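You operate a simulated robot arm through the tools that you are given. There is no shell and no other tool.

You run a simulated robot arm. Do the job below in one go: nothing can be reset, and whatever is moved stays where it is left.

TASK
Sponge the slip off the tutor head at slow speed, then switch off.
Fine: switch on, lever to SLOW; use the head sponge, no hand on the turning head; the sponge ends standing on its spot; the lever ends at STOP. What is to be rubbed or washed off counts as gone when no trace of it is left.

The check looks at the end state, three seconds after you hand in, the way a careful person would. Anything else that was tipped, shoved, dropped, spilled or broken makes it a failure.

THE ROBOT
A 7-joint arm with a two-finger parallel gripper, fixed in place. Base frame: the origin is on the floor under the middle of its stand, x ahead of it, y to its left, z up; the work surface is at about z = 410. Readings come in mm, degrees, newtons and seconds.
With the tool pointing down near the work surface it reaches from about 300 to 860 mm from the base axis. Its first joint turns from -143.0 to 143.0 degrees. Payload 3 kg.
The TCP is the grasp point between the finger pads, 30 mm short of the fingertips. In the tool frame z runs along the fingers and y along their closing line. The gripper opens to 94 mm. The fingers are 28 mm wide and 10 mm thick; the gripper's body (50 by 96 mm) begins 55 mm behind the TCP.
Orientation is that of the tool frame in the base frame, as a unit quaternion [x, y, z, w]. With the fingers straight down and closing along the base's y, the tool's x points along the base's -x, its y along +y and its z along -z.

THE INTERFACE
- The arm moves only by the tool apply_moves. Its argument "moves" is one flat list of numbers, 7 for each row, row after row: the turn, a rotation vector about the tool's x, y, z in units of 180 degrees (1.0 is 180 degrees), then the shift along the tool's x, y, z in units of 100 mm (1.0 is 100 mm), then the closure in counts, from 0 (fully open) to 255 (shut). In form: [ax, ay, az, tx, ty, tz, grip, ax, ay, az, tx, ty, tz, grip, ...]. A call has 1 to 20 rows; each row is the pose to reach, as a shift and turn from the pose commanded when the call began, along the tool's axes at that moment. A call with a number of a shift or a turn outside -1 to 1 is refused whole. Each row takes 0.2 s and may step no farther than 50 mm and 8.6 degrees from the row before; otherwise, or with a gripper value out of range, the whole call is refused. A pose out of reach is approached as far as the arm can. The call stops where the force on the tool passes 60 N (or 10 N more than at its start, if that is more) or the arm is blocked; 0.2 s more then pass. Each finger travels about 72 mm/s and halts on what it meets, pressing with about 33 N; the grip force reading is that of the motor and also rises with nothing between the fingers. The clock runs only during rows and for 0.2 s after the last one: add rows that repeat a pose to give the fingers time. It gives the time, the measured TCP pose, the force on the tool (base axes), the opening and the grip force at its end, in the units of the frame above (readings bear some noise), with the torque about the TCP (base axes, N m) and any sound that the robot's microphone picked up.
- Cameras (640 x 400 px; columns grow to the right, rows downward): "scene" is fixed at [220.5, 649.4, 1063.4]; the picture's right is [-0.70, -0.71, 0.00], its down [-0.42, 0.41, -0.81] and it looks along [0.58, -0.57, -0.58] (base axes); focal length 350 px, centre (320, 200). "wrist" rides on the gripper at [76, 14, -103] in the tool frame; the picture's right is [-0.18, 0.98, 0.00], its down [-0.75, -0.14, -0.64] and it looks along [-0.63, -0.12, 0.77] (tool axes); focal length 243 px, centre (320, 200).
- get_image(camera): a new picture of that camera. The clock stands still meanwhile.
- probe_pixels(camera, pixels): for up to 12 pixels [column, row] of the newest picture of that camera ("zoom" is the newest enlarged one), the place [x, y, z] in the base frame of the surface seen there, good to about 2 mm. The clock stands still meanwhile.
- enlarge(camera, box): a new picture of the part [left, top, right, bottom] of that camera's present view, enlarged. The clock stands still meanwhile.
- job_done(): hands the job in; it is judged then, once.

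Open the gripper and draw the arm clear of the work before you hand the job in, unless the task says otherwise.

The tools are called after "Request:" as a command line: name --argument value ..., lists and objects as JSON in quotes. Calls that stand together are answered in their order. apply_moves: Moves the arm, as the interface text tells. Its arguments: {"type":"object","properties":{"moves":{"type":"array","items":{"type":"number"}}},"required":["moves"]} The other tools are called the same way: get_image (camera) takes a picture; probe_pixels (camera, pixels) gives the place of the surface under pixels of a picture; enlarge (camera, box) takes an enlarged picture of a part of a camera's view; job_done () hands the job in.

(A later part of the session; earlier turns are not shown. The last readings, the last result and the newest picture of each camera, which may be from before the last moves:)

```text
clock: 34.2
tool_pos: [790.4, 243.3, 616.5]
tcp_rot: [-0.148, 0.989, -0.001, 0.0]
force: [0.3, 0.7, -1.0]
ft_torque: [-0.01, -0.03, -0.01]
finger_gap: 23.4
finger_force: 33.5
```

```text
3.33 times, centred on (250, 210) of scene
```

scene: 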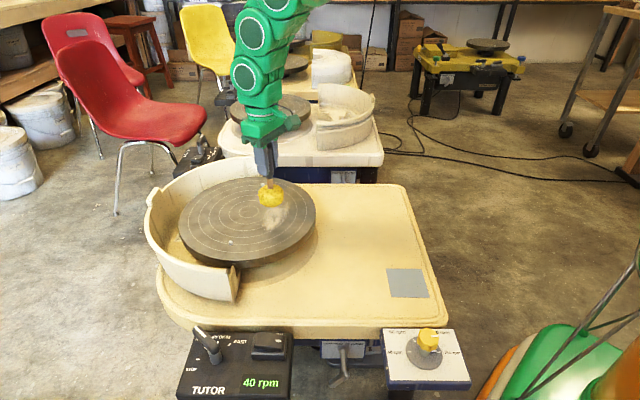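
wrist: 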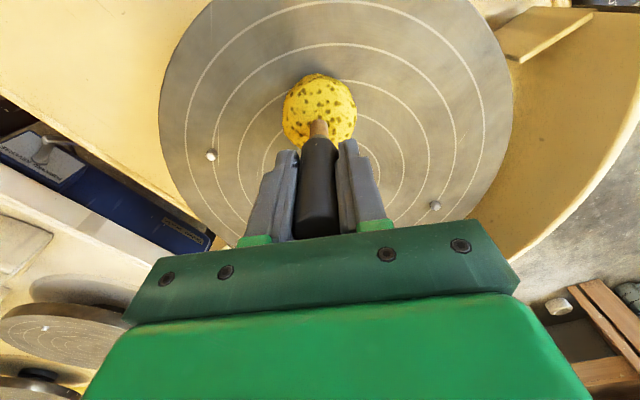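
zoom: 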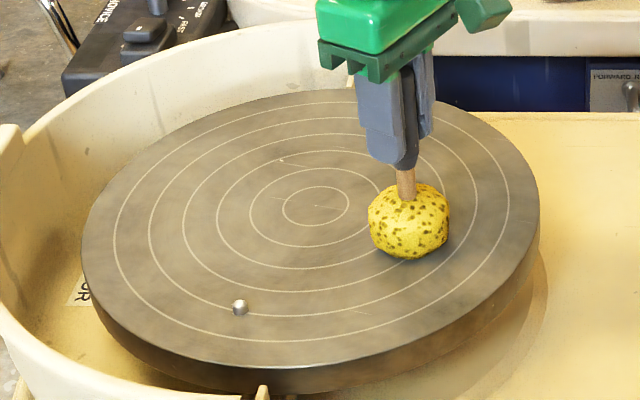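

Contact was lost (force ~0): the handle has evidently slid up slightly in the grip. I lower in 1 mm steps until light contact returns.

Request:
apply_moves --moves '[0, 0, 0, 0, 0, 0.01, 255, 0, 0, 0, 0, 0, 0.01, 255]'

Request:
get_image --camera "wrist"

```text
clock: 34.8
tool_pos: [790.6, 242.6, 616.4]
tcp_rot: [-0.148, 0.989, -0.001, 0.0]
force: [0.5, -4.8, 13.7]
ft_torque: [-0.35, 0.3, 0.12]
finger_gap: 23.4
finger_force: 33.0
```

```text
taken
```

wrist: 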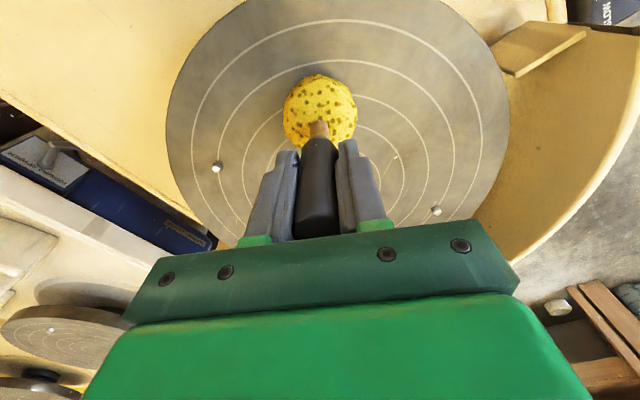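

Contact is back at 14 N. I dwell here one and a half turns to clear the outer edge of the slip.

Request:
apply_moves --moves '[0, 0, 0, 0, 0, 0, 255, 0, 0, 0, 0, 0, 0, 255, 0, 0, 0, 0, 0, 0, 255, 0, 0, 0, 0, 0, 0, 255, 0, 0, 0, 0, 0, 0, 255, 0, 0, 0, 0, 0, 0, 255, 0, 0, 0, 0, 0, 0, 255, 0, 0, 0, 0, 0, 0, 255, 0, 0, 0, 0, 0, 0, 255, 0, 0, 0, 0, 0, 0, 255, 0, 0, 0, 0, 0, 0, 255, 0, 0, 0, 0, 0, 0, 255]'

```text
clock: 37.4
tool_pos: [790.0, 244.4, 615.1]
tcp_rot: [-0.147, 0.989, -0.001, -0.001]
force: [0.4, -7.5, 21.6]
ft_torque: [-0.4, 0.19, 0.06]
finger_gap: 22.9
finger_force: 32.6
```

21 N of contact through the dwell. I lift the sponge off and look at the head for any traces.

Request:
apply_moves --moves '[0, 0, 0, 0, 0, -0.2, 255, 0, 0, 0, 0, 0, -0.5, 255, 0, 0, 0, 0, 0, -0.8, 255, 0, 0, 0, 0, 0, -1.0, 255]'

Request:
apply_moves --moves '[0, 0, 0, 0.3, 0, 0, 255, 0, 0, 0, 0.6, 0, 0, 255, 0, 0, 0, 0.9, 0, 0, 255]'

Request:
enlarge --camera "scene" --box '[170, 165, 330, 275]'

Request:
get_image --camera "wrist"

```text
clock: 38.4
tool_pos: [790.2, 243.2, 714.5]
tcp_rot: [-0.15, 0.989, -0.001, -0.001]
force: [0.1, 1.0, -0.7]
ft_torque: [0.03, -0.01, 0.01]
finger_gap: 23.2
finger_force: 32.9
```

```text
clock: 39.2
tool_pos: [704.2, 215.9, 714.0]
tcp_rot: [-0.148, 0.989, -0.001, -0.001]
force: [-0.4, -0.3, -0.5]
ft_torque: [0.0, 0.0, -0.02]
finger_gap: 23.1
finger_force: 33.2
```

```text
3.64 times, centred on (250, 220) of scene
```

zoom: 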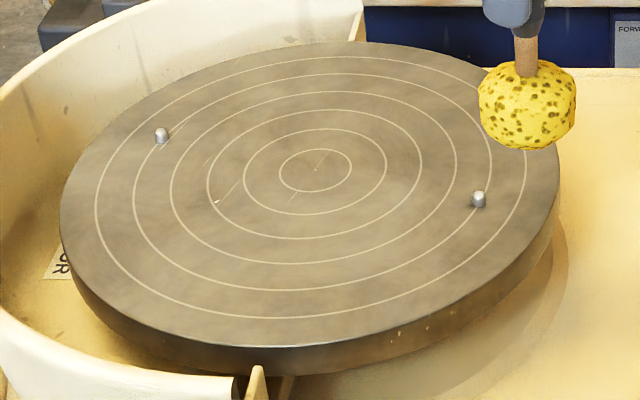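

```text
taken
```

wrist: 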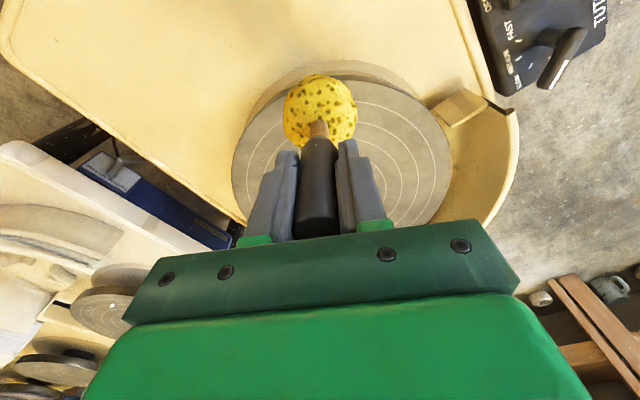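

Head looks nearly clean, but there's a small bright speck at scene (221,220). I enlarge that and other areas closely while the clock stands still.

Request:
enlarge --camera "scene" --box '[205, 205, 245, 230]'

Request:
enlarge --camera "scene" --box '[240, 190, 304, 230]'

Request:
enlarge --camera "scene" --box '[200, 220, 280, 270]'

Request:
enlarge --camera "scene" --box '[200, 175, 264, 215]'

```text
16.00 times, centred on (225, 218) of scene
```

zoom: 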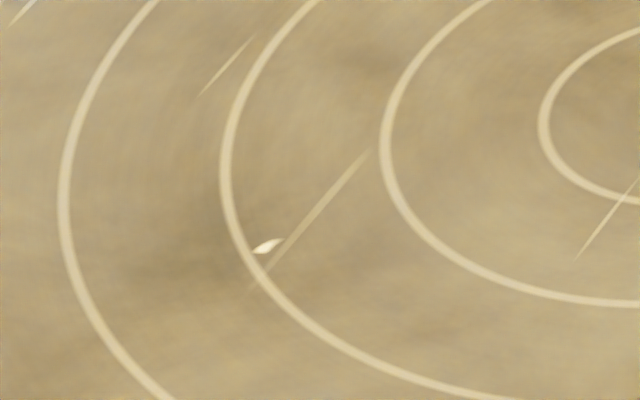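

```text
10.00 times, centred on (272, 210) of scene
```

zoom: 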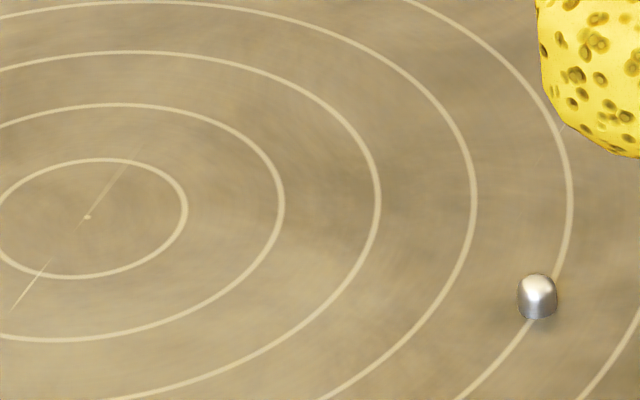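

```text
8.00 times, centred on (240, 245) of scene
```

zoom: 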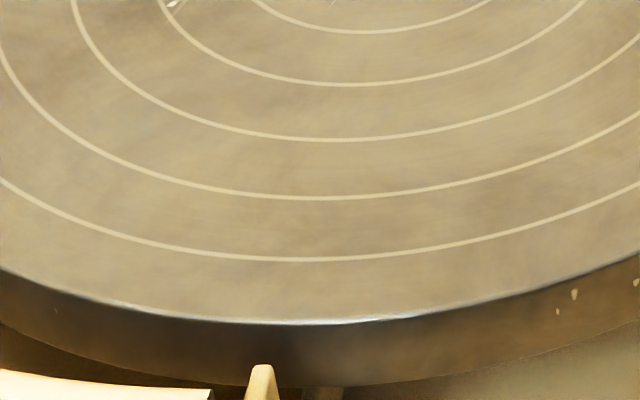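

```text
10.00 times, centred on (232, 195) of scene
```

zoom: 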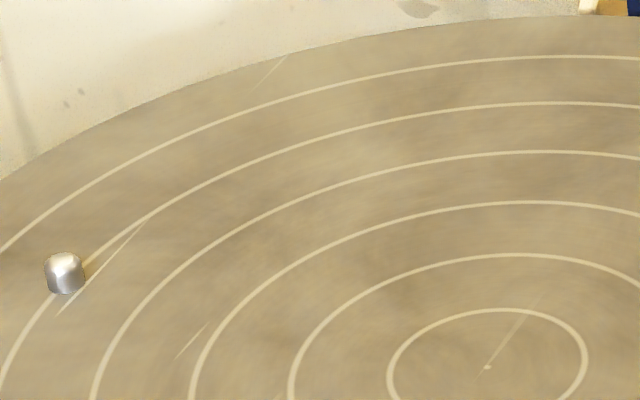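

The bright crescent at ring 3 (r≈76 mm) sat at the edge of the slip, so it could be a residue or a nick. I'll go back and sponge that radius longer to be sure.

Request:
apply_moves --moves '[0, 0, 0, -0.3, 0, 0, 255, 0, 0, 0, -0.6, 0, 0, 255, 0, 0, 0, -0.9, 0, 0, 255, 0, 0, 0, -0.98, 0, 0, 255]'

Request:
apply_moves --moves '[0, 0, 0, 0, 0, 0.4, 255, 0, 0, 0, 0, 0, 0.8, 255, 0, 0, 0, 0, 0, 0.93, 255, 0, 0, 0, 0, 0, 0.96, 255]'

Request:
apply_moves --moves '[0, 0, 0, 0, 0, 0.015, 255, 0, 0, 0, 0, 0, 0.03, 255]'

```text
clock: 40.2
tool_pos: [797.9, 245.5, 714.8]
tcp_rot: [-0.149, 0.989, -0.002, -0.001]
force: [-0.5, 0.1, -2.0]
ft_torque: [-0.02, -0.01, 0.03]
finger_gap: 23.4
finger_force: 32.9
```

```text
clock: 41.2
tool_pos: [799.2, 246.9, 619.1]
tcp_rot: [-0.148, 0.989, -0.001, -0.001]
force: [-0.2, 0.1, -0.1]
ft_torque: [-0.03, 0.01, 0.01]
finger_gap: 23.4
finger_force: 33.2
```

```text
clock: 41.8
tool_pos: [798.2, 245.9, 616.5]
tcp_rot: [-0.149, 0.989, -0.001, -0.001]
force: [0.5, -0.5, -0.9]
ft_torque: [-0.03, -0.01, -0.01]
finger_gap: 23.3
finger_force: 32.6
```

No contact yet at z≈616.5; I go down another 1.5 mm in small steps.

Request:
apply_moves --moves '[0, 0, 0, 0, 0, 0.008, 255, 0, 0, 0, 0, 0, 0.015, 255]'

```text
clock: 42.4
tool_pos: [798.3, 244.4, 616.2]
tcp_rot: [-0.148, 0.989, -0.001, 0.001]
force: [0.4, -7.1, 22.8]
ft_torque: [-0.42, 0.35, 0.1]
finger_gap: 23.4
finger_force: 33.1
```

Contact 23 N. I dwell and sweep slowly between radius ~66 and ~86 mm for several turns.

Request:
apply_moves --moves '[0, 0, 0, 0, 0, 0, 255, 0, 0, 0, 0, 0, 0, 255, 0, 0, 0, 0, 0, 0, 255, 0, 0, 0, 0, 0, 0, 255, 0, 0, 0, 0, 0, 0, 255, 0, 0, 0, 0, 0, 0, 255, 0, 0, 0, 0, 0, 0, 255, 0, 0, 0, 0, 0, 0, 255, 0, 0, 0, -0.02, 0, 0, 255, 0, 0, 0, -0.04, 0, 0, 255, 0, 0, 0, -0.06, 0, 0, 255, 0, 0, 0, -0.08, 0, 0, 255, 0, 0, 0, -0.1, 0, 0, 255, 0, 0, 0, -0.1, 0, 0, 255, 0, 0, 0, -0.1, 0, 0, 255, 0, 0, 0, -0.1, 0, 0, 255, 0, 0, 0, -0.1, 0, 0, 255, 0, 0, 0, -0.1, 0, 0, 255, 0, 0, 0, -0.1, 0, 0, 255, 0, 0, 0, -0.1, 0, 0, 255]'

Request:
apply_moves --moves '[0, 0, 0, 0, 0, 0.003, 255, 0, 0, 0, 0, 0, 0.003, 255, 0, 0, 0, 0.02, 0, 0.003, 255, 0, 0, 0, 0.04, 0, 0.003, 255, 0, 0, 0, 0.06, 0, 0.003, 255, 0, 0, 0, 0.08, 0, 0.003, 255, 0, 0, 0, 0.1, 0, 0.003, 255, 0, 0, 0, 0.12, 0, 0.003, 255, 0, 0, 0, 0.14, 0, 0.003, 255, 0, 0, 0, 0.16, 0, 0.003, 255, 0, 0, 0, 0.18, 0, 0.003, 255, 0, 0, 0, 0.18, 0, 0.003, 255, 0, 0, 0, 0.18, 0, 0.003, 255, 0, 0, 0, 0.18, 0, 0.003, 255, 0, 0, 0, 0.18, 0, 0.003, 255, 0, 0, 0, 0.18, 0, 0.003, 255, 0, 0, 0, 0.18, 0, 0.003, 255, 0, 0, 0, 0.18, 0, 0.003, 255, 0, 0, 0, 0.18, 0, 0.003, 255]'

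Request:
enlarge --camera "scene" --box '[170, 150, 330, 270]'

```text
clock: 46.6
tool_pos: [807.3, 248.9, 613.8]
tcp_rot: [-0.148, 0.989, -0.002, -0.001]
force: [-0.3, -2.2, 6.0]
ft_torque: [-0.13, -0.08, -0.01]
finger_gap: 23.2
finger_force: 33.0
```

```text
clock: 50.6
tool_pos: [790.5, 242.9, 615.0]
tcp_rot: [-0.147, 0.989, -0.001, -0.001]
force: [0.0, -1.0, 4.0]
ft_torque: [-0.03, 0.05, 0.02]
finger_gap: 23.2
finger_force: 33.1
```

```text
3.33 times, centred on (250, 210) of scene
```

zoom: 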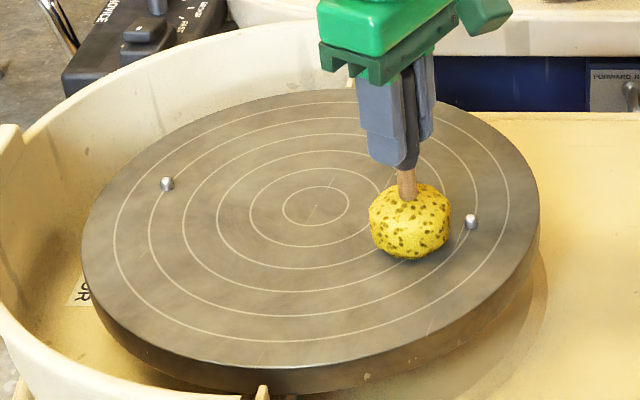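

I lift off again, draw back, and inspect the head closely.

Request:
apply_moves --moves '[0, 0, 0, 0, 0, -0.2, 255, 0, 0, 0, 0, 0, -0.5, 255, 0, 0, 0, 0, 0, -0.8, 255, 0, 0, 0, 0, 0, -1.0, 255]'

Request:
apply_moves --moves '[0, 0, 0, 0.3, 0, 0, 255, 0, 0, 0, 0.6, 0, 0, 255, 0, 0, 0, 0.95, 0, 0, 255]'

Request:
enlarge --camera "scene" --box '[176, 170, 256, 220]'

Request:
enlarge --camera "scene" --box '[246, 170, 326, 220]'

Request:
enlarge --camera "scene" --box '[176, 215, 256, 265]'

Request:
enlarge --camera "scene" --box '[246, 215, 326, 265]'

```text
clock: 51.6
tool_pos: [790.1, 243.0, 714.8]
tcp_rot: [-0.148, 0.989, 0.001, -0.001]
force: [-0.2, 0.3, -1.2]
ft_torque: [0.0, 0.01, -0.01]
finger_gap: 23.1
finger_force: 33.1
```

```text
clock: 52.4
tool_pos: [699.8, 213.6, 714.4]
tcp_rot: [-0.147, 0.989, -0.001, -0.001]
force: [-1.0, 0.5, -1.0]
ft_torque: [-0.03, 0.0, 0.03]
finger_gap: 23.3
finger_force: 32.9
```

```text
8.00 times, centred on (216, 195) of scene
```

zoom: 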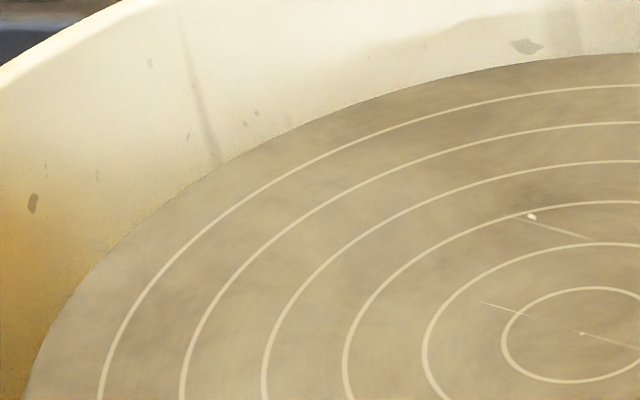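

```text
8.00 times, centred on (286, 195) of scene
```

zoom: 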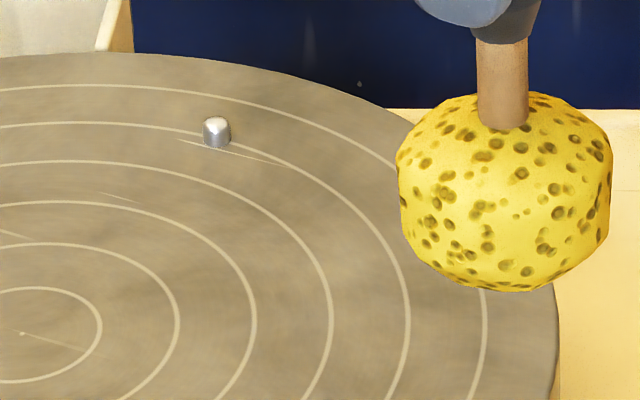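

```text
8.00 times, centred on (216, 240) of scene
```

zoom: 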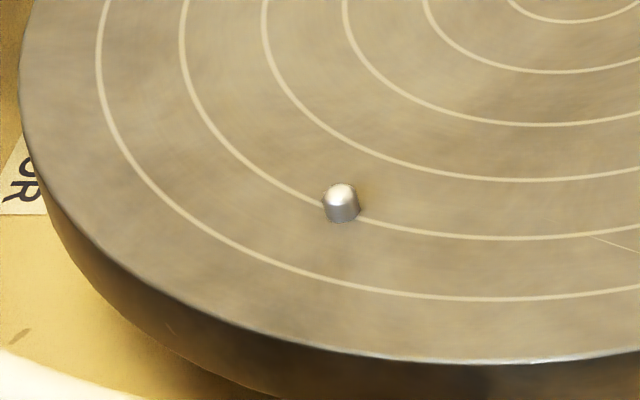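

```text
8.00 times, centred on (286, 240) of scene
```

zoom: 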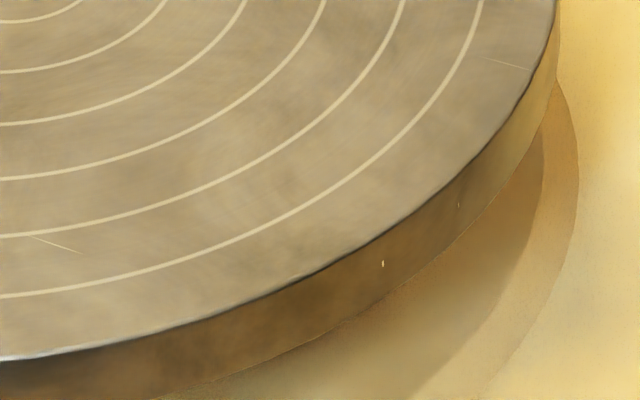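

The speck is still at scene (242,197). I enlarge it strongly and compare it with the white chips on the rim at scene (293,247).

Request:
enlarge --camera "scene" --box '[234, 192, 250, 202]'

Request:
enlarge --camera "scene" --box '[286, 243, 302, 253]'

Request:
get_image --camera "wrist"

Request:
enlarge --camera "wrist" --box '[220, 50, 460, 240]'

```text
16.00 times, centred on (242, 197) of scene
```

zoom: 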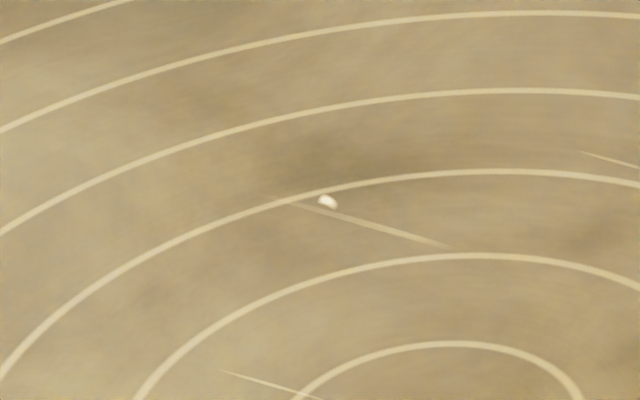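

```text
16.00 times, centred on (294, 248) of scene
```

zoom: 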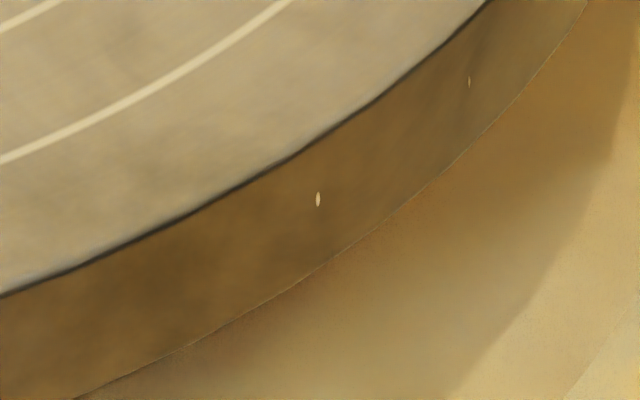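

```text
taken
```

wrist: 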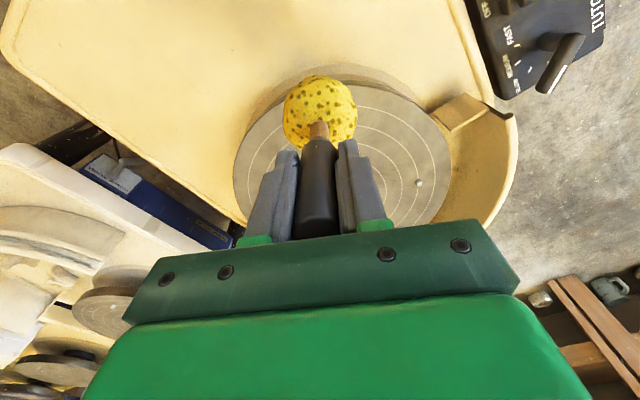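

```text
2.11 times, centred on (340, 145) of wrist
```

zoom: 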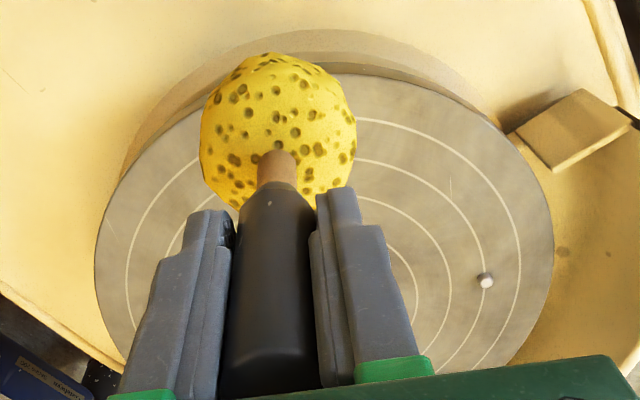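

The mark is unchanged after many more passes: same place on ring 3, hard-edged like the chips on the rim, so it is a nick in the head rather than slip, and all four quadrants show no slip. I carry the sponge back over its spot.

Request:
apply_moves --moves '[0, 0, 0, 0.27, -0.05, 0, 255, 0, 0, 0, 0.54, -0.1, 0, 255, 0, 0, 0, 0.803, -0.1527, 0, 255]'

Request:
apply_moves --moves '[0, 0, 0, 0.27, -0.05, 0, 255, 0, 0, 0, 0.54, -0.1, 0, 255, 0, 0, 0, 0.803, -0.1527, 0, 255]'

Request:
apply_moves --moves '[0, 0, 0, 0.27, -0.05, 0, 255, 0, 0, 0, 0.54, -0.1, 0, 255, 0, 0, 0, 0.804, -0.1527, 0, 255, 0, 0, 0, 0.804, -0.1527, 0, 255]'

Request:
enlarge --camera "scene" --box '[170, 165, 330, 275]'

Request:
get_image --camera "wrist"

Request:
get_image --camera "scene"

```text
clock: 53.2
tool_pos: [626.9, 178.6, 713.9]
tcp_rot: [-0.148, 0.989, -0.001, -0.002]
force: [0.3, -0.2, 0.2]
ft_torque: [0.02, 0.02, -0.01]
finger_gap: 23.0
finger_force: 32.7
```

```text
clock: 54.0
tool_pos: [555.4, 139.4, 715.6]
tcp_rot: [-0.149, 0.989, -0.001, 0.0]
force: [-0.3, 0.6, -0.5]
ft_torque: [0.02, 0.01, -0.01]
finger_gap: 23.4
finger_force: 33.1
```

```text
clock: 55.0
tool_pos: [482.0, 101.2, 715.1]
tcp_rot: [-0.148, 0.989, -0.001, -0.001]
force: [-0.4, -0.6, -0.4]
ft_torque: [-0.01, 0.01, -0.02]
finger_gap: 23.1
finger_force: 32.7
```

```text
3.64 times, centred on (250, 220) of scene
```

zoom: 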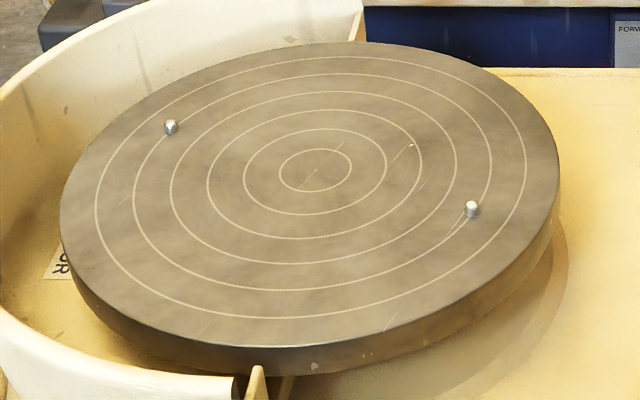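

```text
taken
```

wrist: 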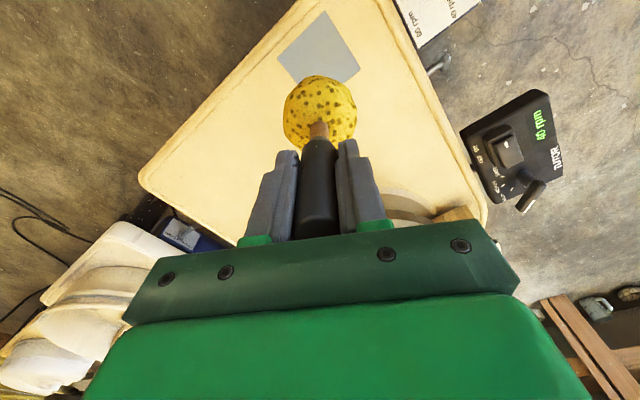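

```text
taken
```

scene: 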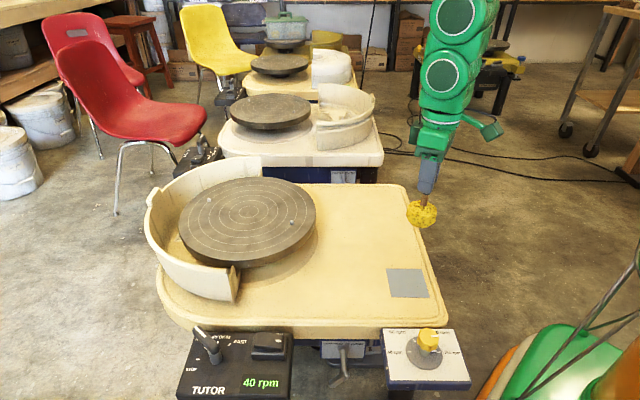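

The whole head is visible now and clean but for the mark at scene (275,205). I enlarge it at maximum to judge its nature once more.

Request:
enlarge --camera "scene" --box '[271, 202, 279, 207]'

Request:
probe_pixels --camera "zoom" --pixels '[[320, 200], [300, 210], [340, 190], [300, 150], [340, 260], [200, 200], [450, 200]]'

Request:
enlarge --camera "scene" --box '[240, 180, 304, 220]'

```text
16.00 times, centred on (275, 204) of scene
```

zoom: 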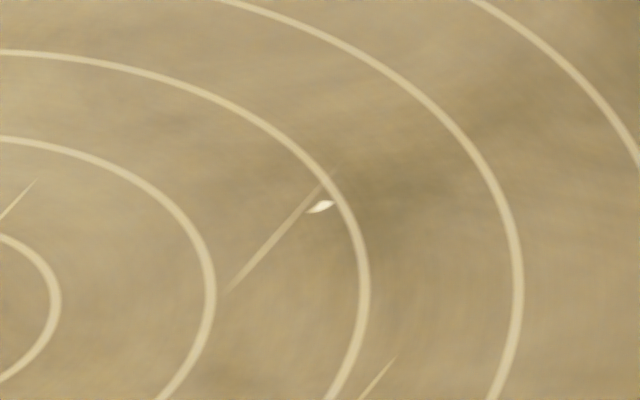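

```text
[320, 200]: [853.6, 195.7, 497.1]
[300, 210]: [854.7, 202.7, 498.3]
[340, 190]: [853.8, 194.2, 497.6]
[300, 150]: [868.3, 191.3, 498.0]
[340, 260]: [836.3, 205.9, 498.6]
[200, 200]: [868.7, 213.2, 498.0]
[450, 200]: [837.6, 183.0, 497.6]
```

```text
10.00 times, centred on (272, 200) of scene
```

zoom: 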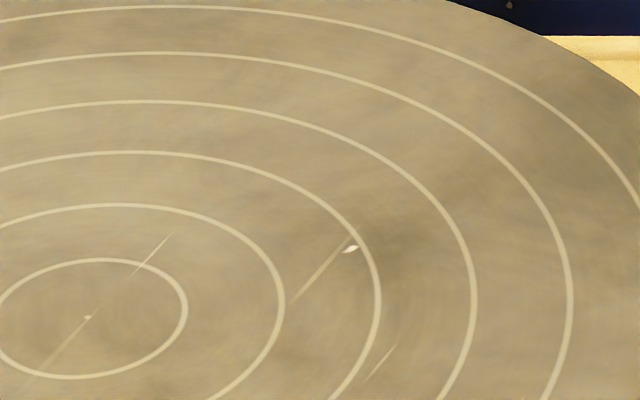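

The mark could still be a stubborn trace, so before putting the sponge away I'll do one more long, firmer rub centred on r≈75 mm and compare the mark before and after.

Request:
apply_moves --moves '[0, 0, 0, -0.27, 0.05, 0, 255, 0, 0, 0, -0.54, 0.1, 0, 255, 0, 0, 0, -0.803, 0.1527, 0, 255]'

Request:
apply_moves --moves '[0, 0, 0, -0.27, 0.05, 0, 255, 0, 0, 0, -0.54, 0.1, 0, 255, 0, 0, 0, -0.803, 0.1527, 0, 255]'

Request:
apply_moves --moves '[0, 0, 0, -0.27, 0.05, 0, 255, 0, 0, 0, -0.54, 0.1, 0, 255, 0, 0, 0, -0.804, 0.1527, 0, 255]'

Request:
apply_moves --moves '[0, 0, 0, 0, 0, 0.4, 255, 0, 0, 0, 0, 0, 0.6, 255]'

Request:
get_image --camera "wrist"

Request:
enlarge --camera "scene" --box '[170, 165, 330, 275]'

```text
clock: 55.8
tool_pos: [555.9, 138.0, 715.3]
tcp_rot: [-0.148, 0.989, -0.001, -0.001]
force: [0.3, 0.2, -0.8]
ft_torque: [-0.03, 0.05, 0.02]
finger_gap: 23.1
finger_force: 32.2
```

```text
clock: 56.6
tool_pos: [626.3, 176.9, 714.6]
tcp_rot: [-0.147, 0.989, -0.001, -0.002]
force: [0.4, -0.1, -1.2]
ft_torque: [0.0, 0.0, 0.02]
finger_gap: 23.3
finger_force: 32.4
```

```text
clock: 57.4
tool_pos: [700.4, 216.9, 716.1]
tcp_rot: [-0.147, 0.989, -0.001, 0.0]
force: [0.9, -0.1, -1.4]
ft_torque: [-0.04, -0.01, -0.01]
finger_gap: 23.0
finger_force: 33.2
```

```text
clock: 58.0
tool_pos: [699.4, 215.4, 654.5]
tcp_rot: [-0.148, 0.989, -0.001, 0.0]
force: [0.1, 0.0, -0.9]
ft_torque: [0.03, 0.01, 0.01]
finger_gap: 23.5
finger_force: 32.8
```

```text
taken
```

wrist: 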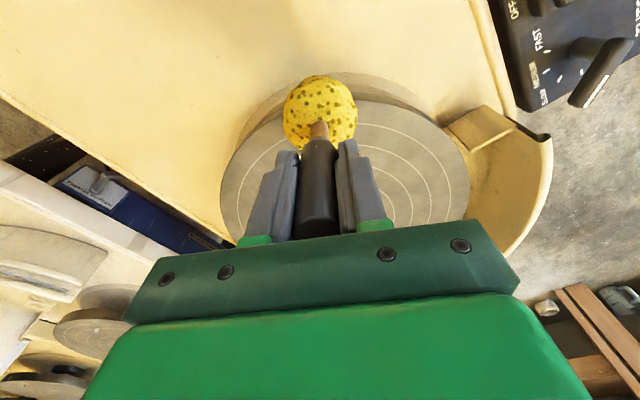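

```text
3.64 times, centred on (250, 220) of scene
```

zoom: 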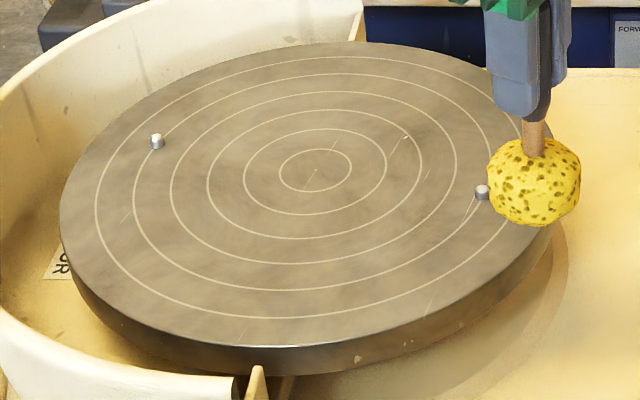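

I enlarge the mark (scene 273,203) once more as the "before" picture, and start the approach to radius 75 mm.

Request:
enlarge --camera "scene" --box '[269, 201, 277, 206]'

Request:
apply_moves --moves '[0, 0, 0, -0.3, 0, 0, 255, 0, 0, 0, -0.6, 0, 0, 255, 0, 0, 0, -0.9, 0, 0, 255, 0, 0, 0, -1.0, 0, 0, 255]'

Request:
apply_moves --moves '[0, 0, 0, -0.04, 0, 0.2, 255, 0, 0, 0, -0.04, 0, 0.35, 255, 0, 0, 0, -0.04, 0, 0.385, 255, 0, 0, 0, -0.04, 0, 0.395, 255]'

```text
16.00 times, centred on (273, 204) of scene
```

zoom: 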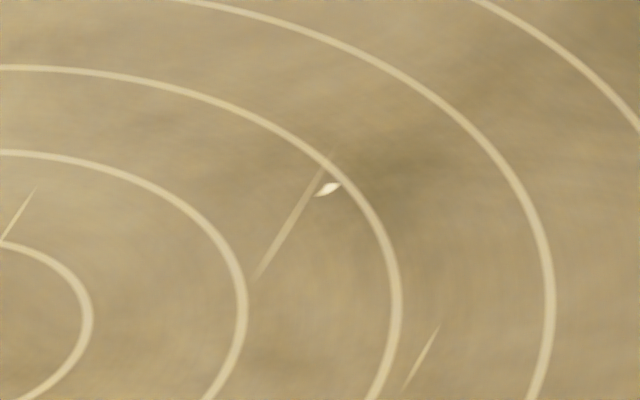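

```text
clock: 59.0
tool_pos: [794.4, 244.1, 653.0]
tcp_rot: [-0.149, 0.989, -0.001, -0.001]
force: [0.3, 0.1, -0.1]
ft_torque: [0.03, 0.05, -0.01]
finger_gap: 23.4
finger_force: 32.6
```

```text
clock: 60.0
tool_pos: [799.3, 245.0, 614.1]
tcp_rot: [-0.148, 0.989, -0.001, -0.001]
force: [-0.3, -0.3, 1.7]
ft_torque: [-0.04, 0.02, 0.05]
finger_gap: 23.2
finger_force: 33.0
```

Light contact at z≈614. I press ~1.5 mm more and hold for about 2.5 turns, then again.

Request:
apply_moves --moves '[0, 0, 0, 0, 0, 0.008, 255, 0, 0, 0, 0, 0, 0.015, 255, 0, 0, 0, 0, 0, 0.015, 255, 0, 0, 0, 0, 0, 0.015, 255, 0, 0, 0, 0, 0, 0.015, 255, 0, 0, 0, 0, 0, 0.015, 255, 0, 0, 0, 0, 0, 0.015, 255, 0, 0, 0, 0, 0, 0.015, 255, 0, 0, 0, 0, 0, 0.015, 255, 0, 0, 0, 0, 0, 0.015, 255, 0, 0, 0, 0, 0, 0.015, 255, 0, 0, 0, 0, 0, 0.015, 255, 0, 0, 0, 0, 0, 0.015, 255, 0, 0, 0, 0, 0, 0.015, 255, 0, 0, 0, 0, 0, 0.015, 255, 0, 0, 0, 0, 0, 0.015, 255, 0, 0, 0, 0, 0, 0.015, 255, 0, 0, 0, 0, 0, 0.015, 255, 0, 0, 0, 0, 0, 0.015, 255, 0, 0, 0, 0, 0, 0.015, 255]'

Request:
apply_moves --moves '[0, 0, 0, 0, 0, 0.003, 255, 0, 0, 0, 0, 0, 0.003, 255, 0, 0, 0, 0, 0, 0.003, 255, 0, 0, 0, 0, 0, 0.003, 255, 0, 0, 0, 0, 0, 0.003, 255, 0, 0, 0, 0, 0, 0.003, 255, 0, 0, 0, 0, 0, 0.003, 255, 0, 0, 0, 0, 0, 0.003, 255, 0, 0, 0, 0, 0, 0.003, 255, 0, 0, 0, 0, 0, 0.003, 255, 0, 0, 0, 0, 0, 0.003, 255, 0, 0, 0, 0, 0, 0.003, 255, 0, 0, 0, 0, 0, 0.003, 255, 0, 0, 0, 0, 0, 0.003, 255, 0, 0, 0, 0, 0, 0.003, 255, 0, 0, 0, 0, 0, 0.003, 255, 0, 0, 0, 0, 0, 0.003, 255, 0, 0, 0, 0, 0, 0.003, 255, 0, 0, 0, 0, 0, 0.003, 255, 0, 0, 0, 0, 0, 0.003, 255]'

```text
clock: 64.2
tool_pos: [799.3, 244.3, 613.5]
tcp_rot: [-0.147, 0.989, -0.001, -0.001]
force: [0.1, -6.4, 21.3]
ft_torque: [-0.33, -0.13, -0.02]
finger_gap: 23.2
finger_force: 32.4
```

```text
clock: 68.4
tool_pos: [799.1, 245.7, 612.8]
tcp_rot: [-0.148, 0.989, -0.002, -0.001]
force: [0.3, -5.4, 18.8]
ft_torque: [-0.27, -0.13, -0.03]
finger_gap: 23.4
finger_force: 33.1
```

Steady ~20 N contact for over five turns. I lift and inspect the mark again.

Request:
apply_moves --moves '[0, 0, 0, 0, 0, -0.2, 255, 0, 0, 0, 0, 0, -0.5, 255, 0, 0, 0, 0, 0, -0.8, 255, 0, 0, 0, 0, 0, -1.0, 255]'

Request:
apply_moves --moves '[0, 0, 0, 0.3, 0, 0, 255, 0, 0, 0, 0.6, 0, 0, 255, 0, 0, 0, 1.0, 0, 0, 255]'

Request:
enlarge --camera "scene" --box '[170, 165, 330, 275]'

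```text
clock: 69.4
tool_pos: [799.6, 246.2, 713.1]
tcp_rot: [-0.148, 0.989, -0.001, 0.0]
force: [0.0, 0.2, -0.6]
ft_torque: [0.0, 0.0, -0.02]
finger_gap: 23.1
finger_force: 32.9
```

```text
clock: 70.2
tool_pos: [702.5, 215.9, 711.7]
tcp_rot: [-0.148, 0.989, -0.001, 0.0]
force: [0.3, 0.2, -0.8]
ft_torque: [-0.02, -0.02, 0.0]
finger_gap: 23.0
finger_force: 33.0
```

```text
3.64 times, centred on (250, 220) of scene
```

zoom: 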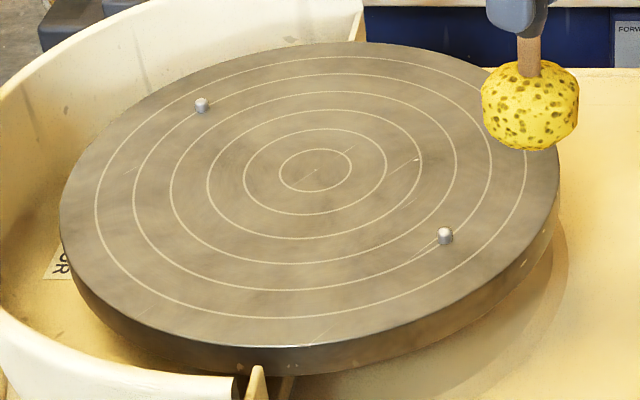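

Request:
enlarge --camera "scene" --box '[272, 206, 280, 211]'

Request:
enlarge --camera "scene" --box '[200, 255, 280, 265]'

```text
16.00 times, centred on (276, 208) of scene
```

zoom: 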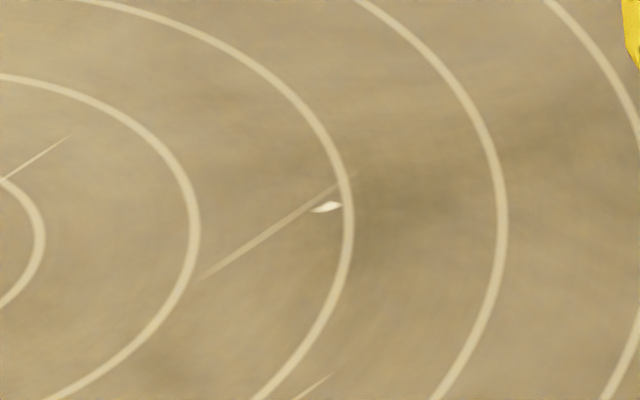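

```text
8.00 times, centred on (240, 260) of scene
```

zoom: 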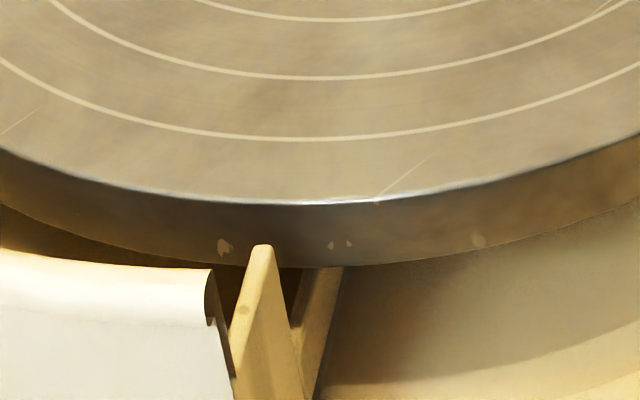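

The mark is identical after five more firm turns (same size and shape, at the end of a scratch), and the rim carries similar pale blotches, so it is a permanent nick. The slip is gone; I carry the sponge back over its spot.

Request:
apply_moves --moves '[0, 0, 0, 0.27, -0.05, 0, 255, 0, 0, 0, 0.54, -0.1, 0, 255, 0, 0, 0, 0.817, -0.1527, 0, 255]'

Request:
apply_moves --moves '[0, 0, 0, 0.27, -0.05, 0, 255, 0, 0, 0, 0.54, -0.1, 0, 255, 0, 0, 0, 0.817, -0.1527, 0, 255]'

Request:
apply_moves --moves '[0, 0, 0, 0.27, -0.05, 0, 255, 0, 0, 0, 0.54, -0.1, 0, 255, 0, 0, 0, 0.817, -0.1527, 0, 255, 0, 0, 0, 0.817, -0.1527, 0, 255]'

Request:
apply_moves --moves '[0, 0, 0, 0, 0, 0.4, 255, 0, 0, 0, 0, 0, 0.8, 255, 0, 0, 0, 0, 0, 1.0, 255]'

Request:
get_image --camera "wrist"

Request:
enlarge --camera "scene" --box '[350, 180, 470, 310]'

```text
clock: 71.0
tool_pos: [627.9, 177.2, 712.7]
tcp_rot: [-0.148, 0.989, -0.002, -0.001]
force: [-0.3, 0.6, -0.4]
ft_torque: [0.02, -0.01, 0.01]
finger_gap: 23.5
finger_force: 33.1
```

```text
clock: 71.8
tool_pos: [556.4, 139.4, 714.8]
tcp_rot: [-0.149, 0.989, 0.0, 0.0]
force: [-0.1, 0.4, -0.5]
ft_torque: [-0.01, 0.02, 0.01]
finger_gap: 23.4
finger_force: 33.4
```

```text
clock: 72.8
tool_pos: [481.7, 99.1, 712.8]
tcp_rot: [-0.148, 0.989, -0.001, 0.0]
force: [0.5, -0.2, -0.3]
ft_torque: [-0.01, 0.01, 0.03]
finger_gap: 23.5
finger_force: 33.2
```

```text
clock: 73.6
tool_pos: [482.2, 100.2, 612.6]
tcp_rot: [-0.148, 0.989, 0.0, -0.001]
force: [0.6, 0.5, -1.1]
ft_torque: [0.01, 0.0, 0.0]
finger_gap: 23.1
finger_force: 33.2
```

```text
taken
```

wrist: 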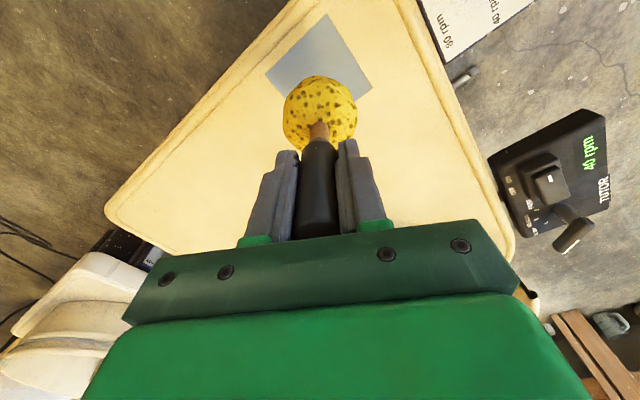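

```text
3.08 times, centred on (410, 245) of scene
```

zoom: 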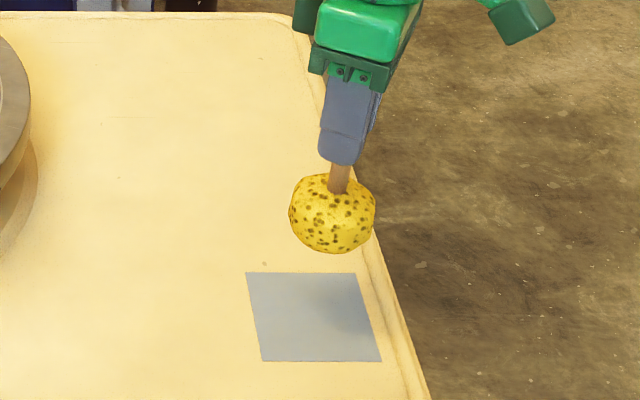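

Sponge is directly above its spot and upright. I lower to ~8 mm above, then feel for the surface.

Request:
apply_moves --moves '[0, 0, 0, 0, 0, 0.4, 255, 0, 0, 0, 0, 0, 0.7, 255, 0, 0, 0, 0, 0, 0.8, 255]'

Request:
apply_moves --moves '[0, 0, 0, 0, 0, 0.03, 255, 0, 0, 0, 0, 0, 0.05, 255, 0, 0, 0, 0, 0, 0.065, 255]'

```text
clock: 74.4
tool_pos: [483.0, 100.6, 533.9]
tcp_rot: [-0.147, 0.989, -0.002, 0.001]
force: [-0.4, 0.3, -1.6]
ft_torque: [-0.01, -0.01, 0.03]
finger_gap: 23.2
finger_force: 32.9
```

```text
clock: 75.2
tool_pos: [482.4, 100.7, 526.1]
tcp_rot: [-0.148, 0.989, 0.0, -0.001]
force: [-0.5, 0.1, -0.8]
ft_torque: [0.03, 0.0, -0.01]
finger_gap: 23.2
finger_force: 33.2
```

No contact yet at 526; I lower in 0.7 mm steps.

Request:
apply_moves --moves '[0, 0, 0, 0, 0, 0.007, 255, 0, 0, 0, 0, 0, 0.012, 255]'

```text
clock: 75.8
tool_pos: [482.5, 101.8, 526.0]
tcp_rot: [-0.148, 0.989, -0.001, -0.001]
force: [0.1, -0.6, -0.8]
ft_torque: [0.03, 0.02, -0.03]
finger_gap: 23.4
finger_force: 32.9
```

Request:
apply_moves --moves '[0, 0, 0, 0, 0, 0.007, 255, 0, 0, 0, 0, 0, 0.012, 255]'

```text
clock: 76.4
tool_pos: [481.5, 99.7, 523.9]
tcp_rot: [-0.148, 0.989, -0.001, 0.0]
force: [0.6, 0.9, -0.3]
ft_torque: [0.0, 0.0, 0.0]
finger_gap: 23.6
finger_force: 33.3
```

Still no contact at ~525; I continue down another 1.5 mm while watching the vertical force.

Request:
apply_moves --moves '[0, 0, 0, 0, 0, 0.007, 255, 0, 0, 0, 0, 0, 0.014, 255]'

Request:
enlarge --camera "scene" --box '[370, 220, 450, 310]'

```text
clock: 77.0
tool_pos: [482.4, 99.6, 524.3]
tcp_rot: [-0.148, 0.989, -0.001, -0.001]
force: [-2.4, -1.5, 12.0]
ft_torque: [0.08, 0.02, 0.0]
finger_gap: 23.2
finger_force: 33.2
```

```text
4.44 times, centred on (410, 265) of scene
```

zoom: 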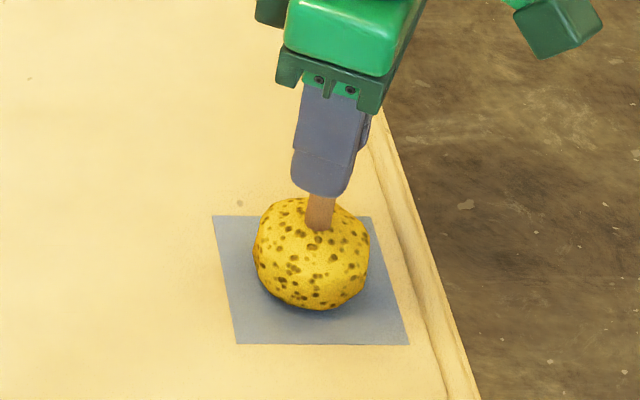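

The sponge stands on its spot with 12 N of contact, in the same place as at the start. I ease up half a millimetre and open the fingers slowly.

Request:
apply_moves --moves '[0, 0, 0, 0, 0, -0.005, 255, 0, 0, 0, 0, 0, -0.005, 185, 0, 0, 0, 0, 0, -0.005, 170, 0, 0, 0, 0, 0, -0.005, 140, 0, 0, 0, 0, 0, -0.005, 100, 0, 0, 0, 0, 0, -0.005, 60, 0, 0, 0, 0, 0, -0.005, 60]'

Request:
get_image --camera "wrist"

Request:
enlarge --camera "scene" --box '[370, 220, 450, 310]'

```text
clock: 78.6
tool_pos: [481.5, 99.8, 524.3]
tcp_rot: [-0.147, 0.989, -0.001, 0.0]
force: [0.3, 0.2, 0.1]
ft_torque: [0.0, 0.0, -0.02]
finger_gap: 72.1
finger_force: 0.0
```

```text
taken
```

wrist: 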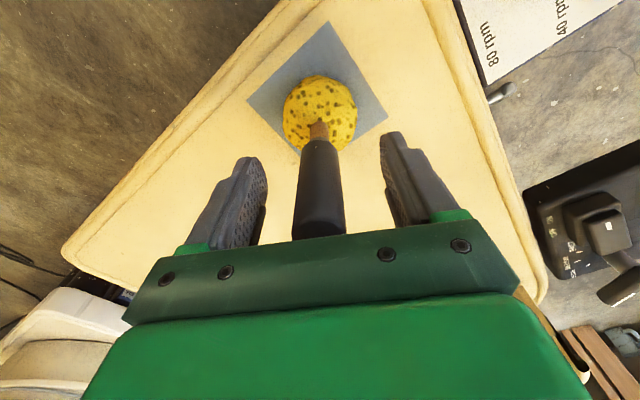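

```text
4.44 times, centred on (410, 265) of scene
```

zoom: 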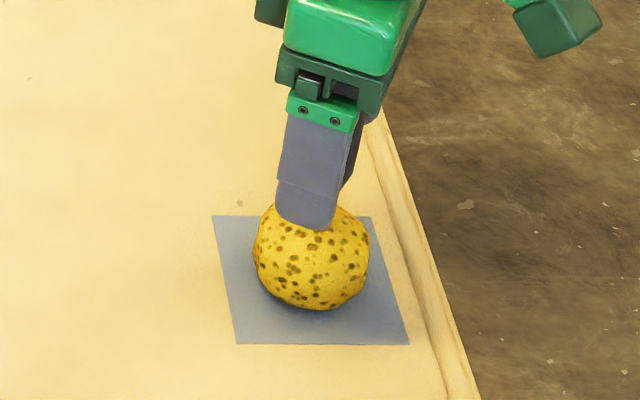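

The sponge stands on its own, fingers clear either side of the handle. I rise straight up to z≈654.

Request:
apply_moves --moves '[0, 0, 0, 0, 0, -0.2, 60, 0, 0, 0, 0, 0, -0.5, 60, 0, 0, 0, 0, 0, -0.8, 60, 0, 0, 0, 0, 0, -1.0, 60]'

Request:
apply_moves --moves '[0, 0, 0, 0, 0, -0.3, 60]'

Request:
get_image --camera "scene"

Request:
enlarge --camera "scene" --box '[370, 220, 450, 310]'

```text
clock: 79.6
tool_pos: [482.8, 102.3, 623.3]
tcp_rot: [-0.148, 0.989, 0.0, 0.0]
force: [0.3, 0.0, 0.3]
ft_torque: [-0.01, 0.0, -0.02]
finger_gap: 71.6
finger_force: 0.0
```

```text
clock: 80.0
tool_pos: [481.2, 101.9, 653.0]
tcp_rot: [-0.148, 0.989, -0.001, -0.001]
force: [-1.3, -0.2, 0.5]
ft_torque: [0.01, -0.02, 0.01]
finger_gap: 71.7
finger_force: 0.1
```

```text
taken
```

scene: 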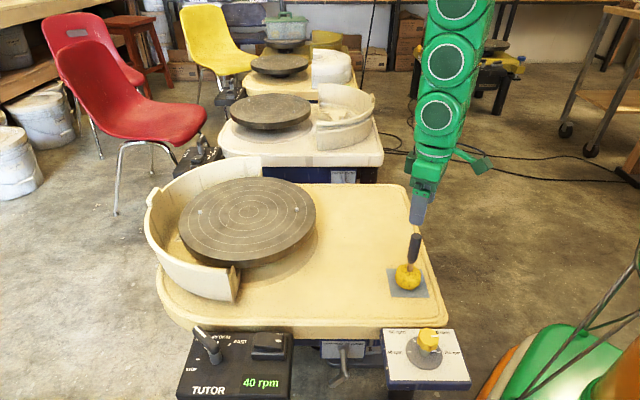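

```text
4.44 times, centred on (410, 265) of scene
```

zoom: 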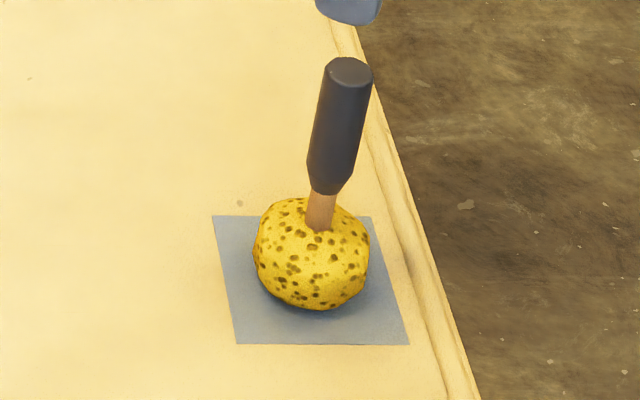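

The sponge stands on its spot exactly as at the start, and the head in the scene view is clean. I now travel to above the lever, at z≈653.

Request:
apply_moves --moves '[0, 0, 0, -0.244, 0.299, 0, 90, 0, 0, 0, -0.489, 0.598, 0, 120, 0, 0, 0, -0.733, 0.8965, 0, 120]'

Request:
apply_moves --moves '[0, 0, 0, -0.244, 0.299, 0, 120, 0, 0, 0, -0.489, 0.598, 0, 120, 0, 0, 0, -0.733, 0.8965, 0, 120]'

Request:
apply_moves --moves '[0, 0, 0, -0.244, 0.299, 0, 120, 0, 0, 0, -0.489, 0.598, 0, 120, 0, 0, 0, -0.733, 0.8965, 0, 120]'

Request:
apply_moves --moves '[0, 0, 0.022, -0.244, 0.299, 0, 120, 0, 0, 0.045, -0.489, 0.598, 0, 120, 0, 0, 0.067, -0.733, 0.8965, 0, 120]'

Request:
get_image --camera "wrist"

Request:
enlarge --camera "scene" --box '[150, 310, 310, 400]'

```text
clock: 80.8
tool_pos: [527.6, 209.3, 653.1]
tcp_rot: [-0.148, 0.989, 0.0, 0.0]
force: [-0.4, -0.7, 0.4]
ft_torque: [-0.03, 0.01, -0.02]
finger_gap: 49.7
finger_force: 0.1
```

```text
clock: 81.6
tool_pos: [569.8, 314.6, 652.6]
tcp_rot: [-0.147, 0.989, -0.001, 0.0]
force: [0.4, 0.6, 0.8]
ft_torque: [-0.01, 0.04, -0.02]
finger_gap: 49.6
finger_force: 0.1
```

```text
clock: 82.4
tool_pos: [613.0, 422.0, 650.1]
tcp_rot: [-0.148, 0.989, 0.0, -0.001]
force: [1.3, 0.3, 0.4]
ft_torque: [-0.02, 0.02, 0.0]
finger_gap: 49.7
finger_force: 0.0
```

```text
clock: 83.2
tool_pos: [657.7, 529.0, 650.5]
tcp_rot: [-0.044, 0.999, 0.0, -0.001]
force: [0.9, -0.1, 0.7]
ft_torque: [-0.01, 0.03, -0.01]
finger_gap: 49.7
finger_force: 0.1
```

```text
taken
```

wrist: 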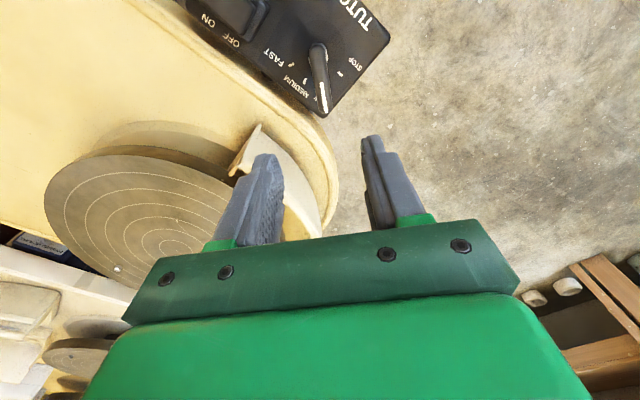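

```text
4.00 times, centred on (230, 355) of scene
```

zoom: 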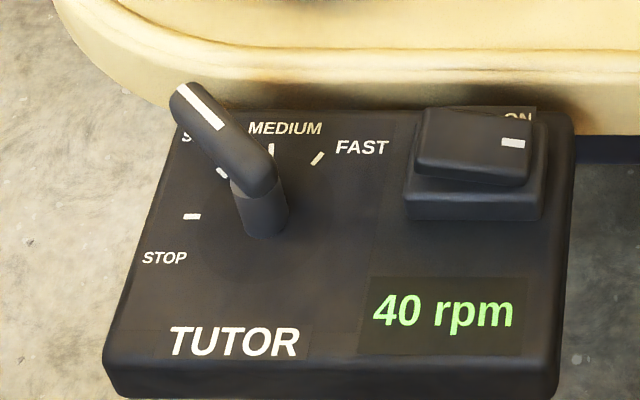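

Lever still at SLOW, sitting between the open fingers' line. I descend over it with a small lateral correction.

Request:
apply_moves --moves '[0, 0, 0, 0.02, 0.02, 0.4, 120, 0, 0, 0, 0.028, 0.022, 0.8, 120, 0, 0, 0, 0.028, 0.022, 1.0, 120]'

Request:
get_image --camera "wrist"

```text
clock: 84.0
tool_pos: [654.0, 531.6, 552.2]
tcp_rot: [-0.044, 0.999, -0.001, 0.0]
force: [0.5, -0.6, 1.3]
ft_torque: [0.02, 0.01, 0.0]
finger_gap: 49.7
finger_force: 0.0
```

```text
taken
```

wrist: 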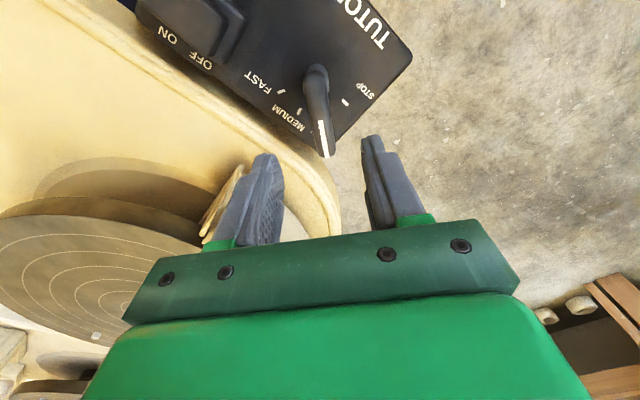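

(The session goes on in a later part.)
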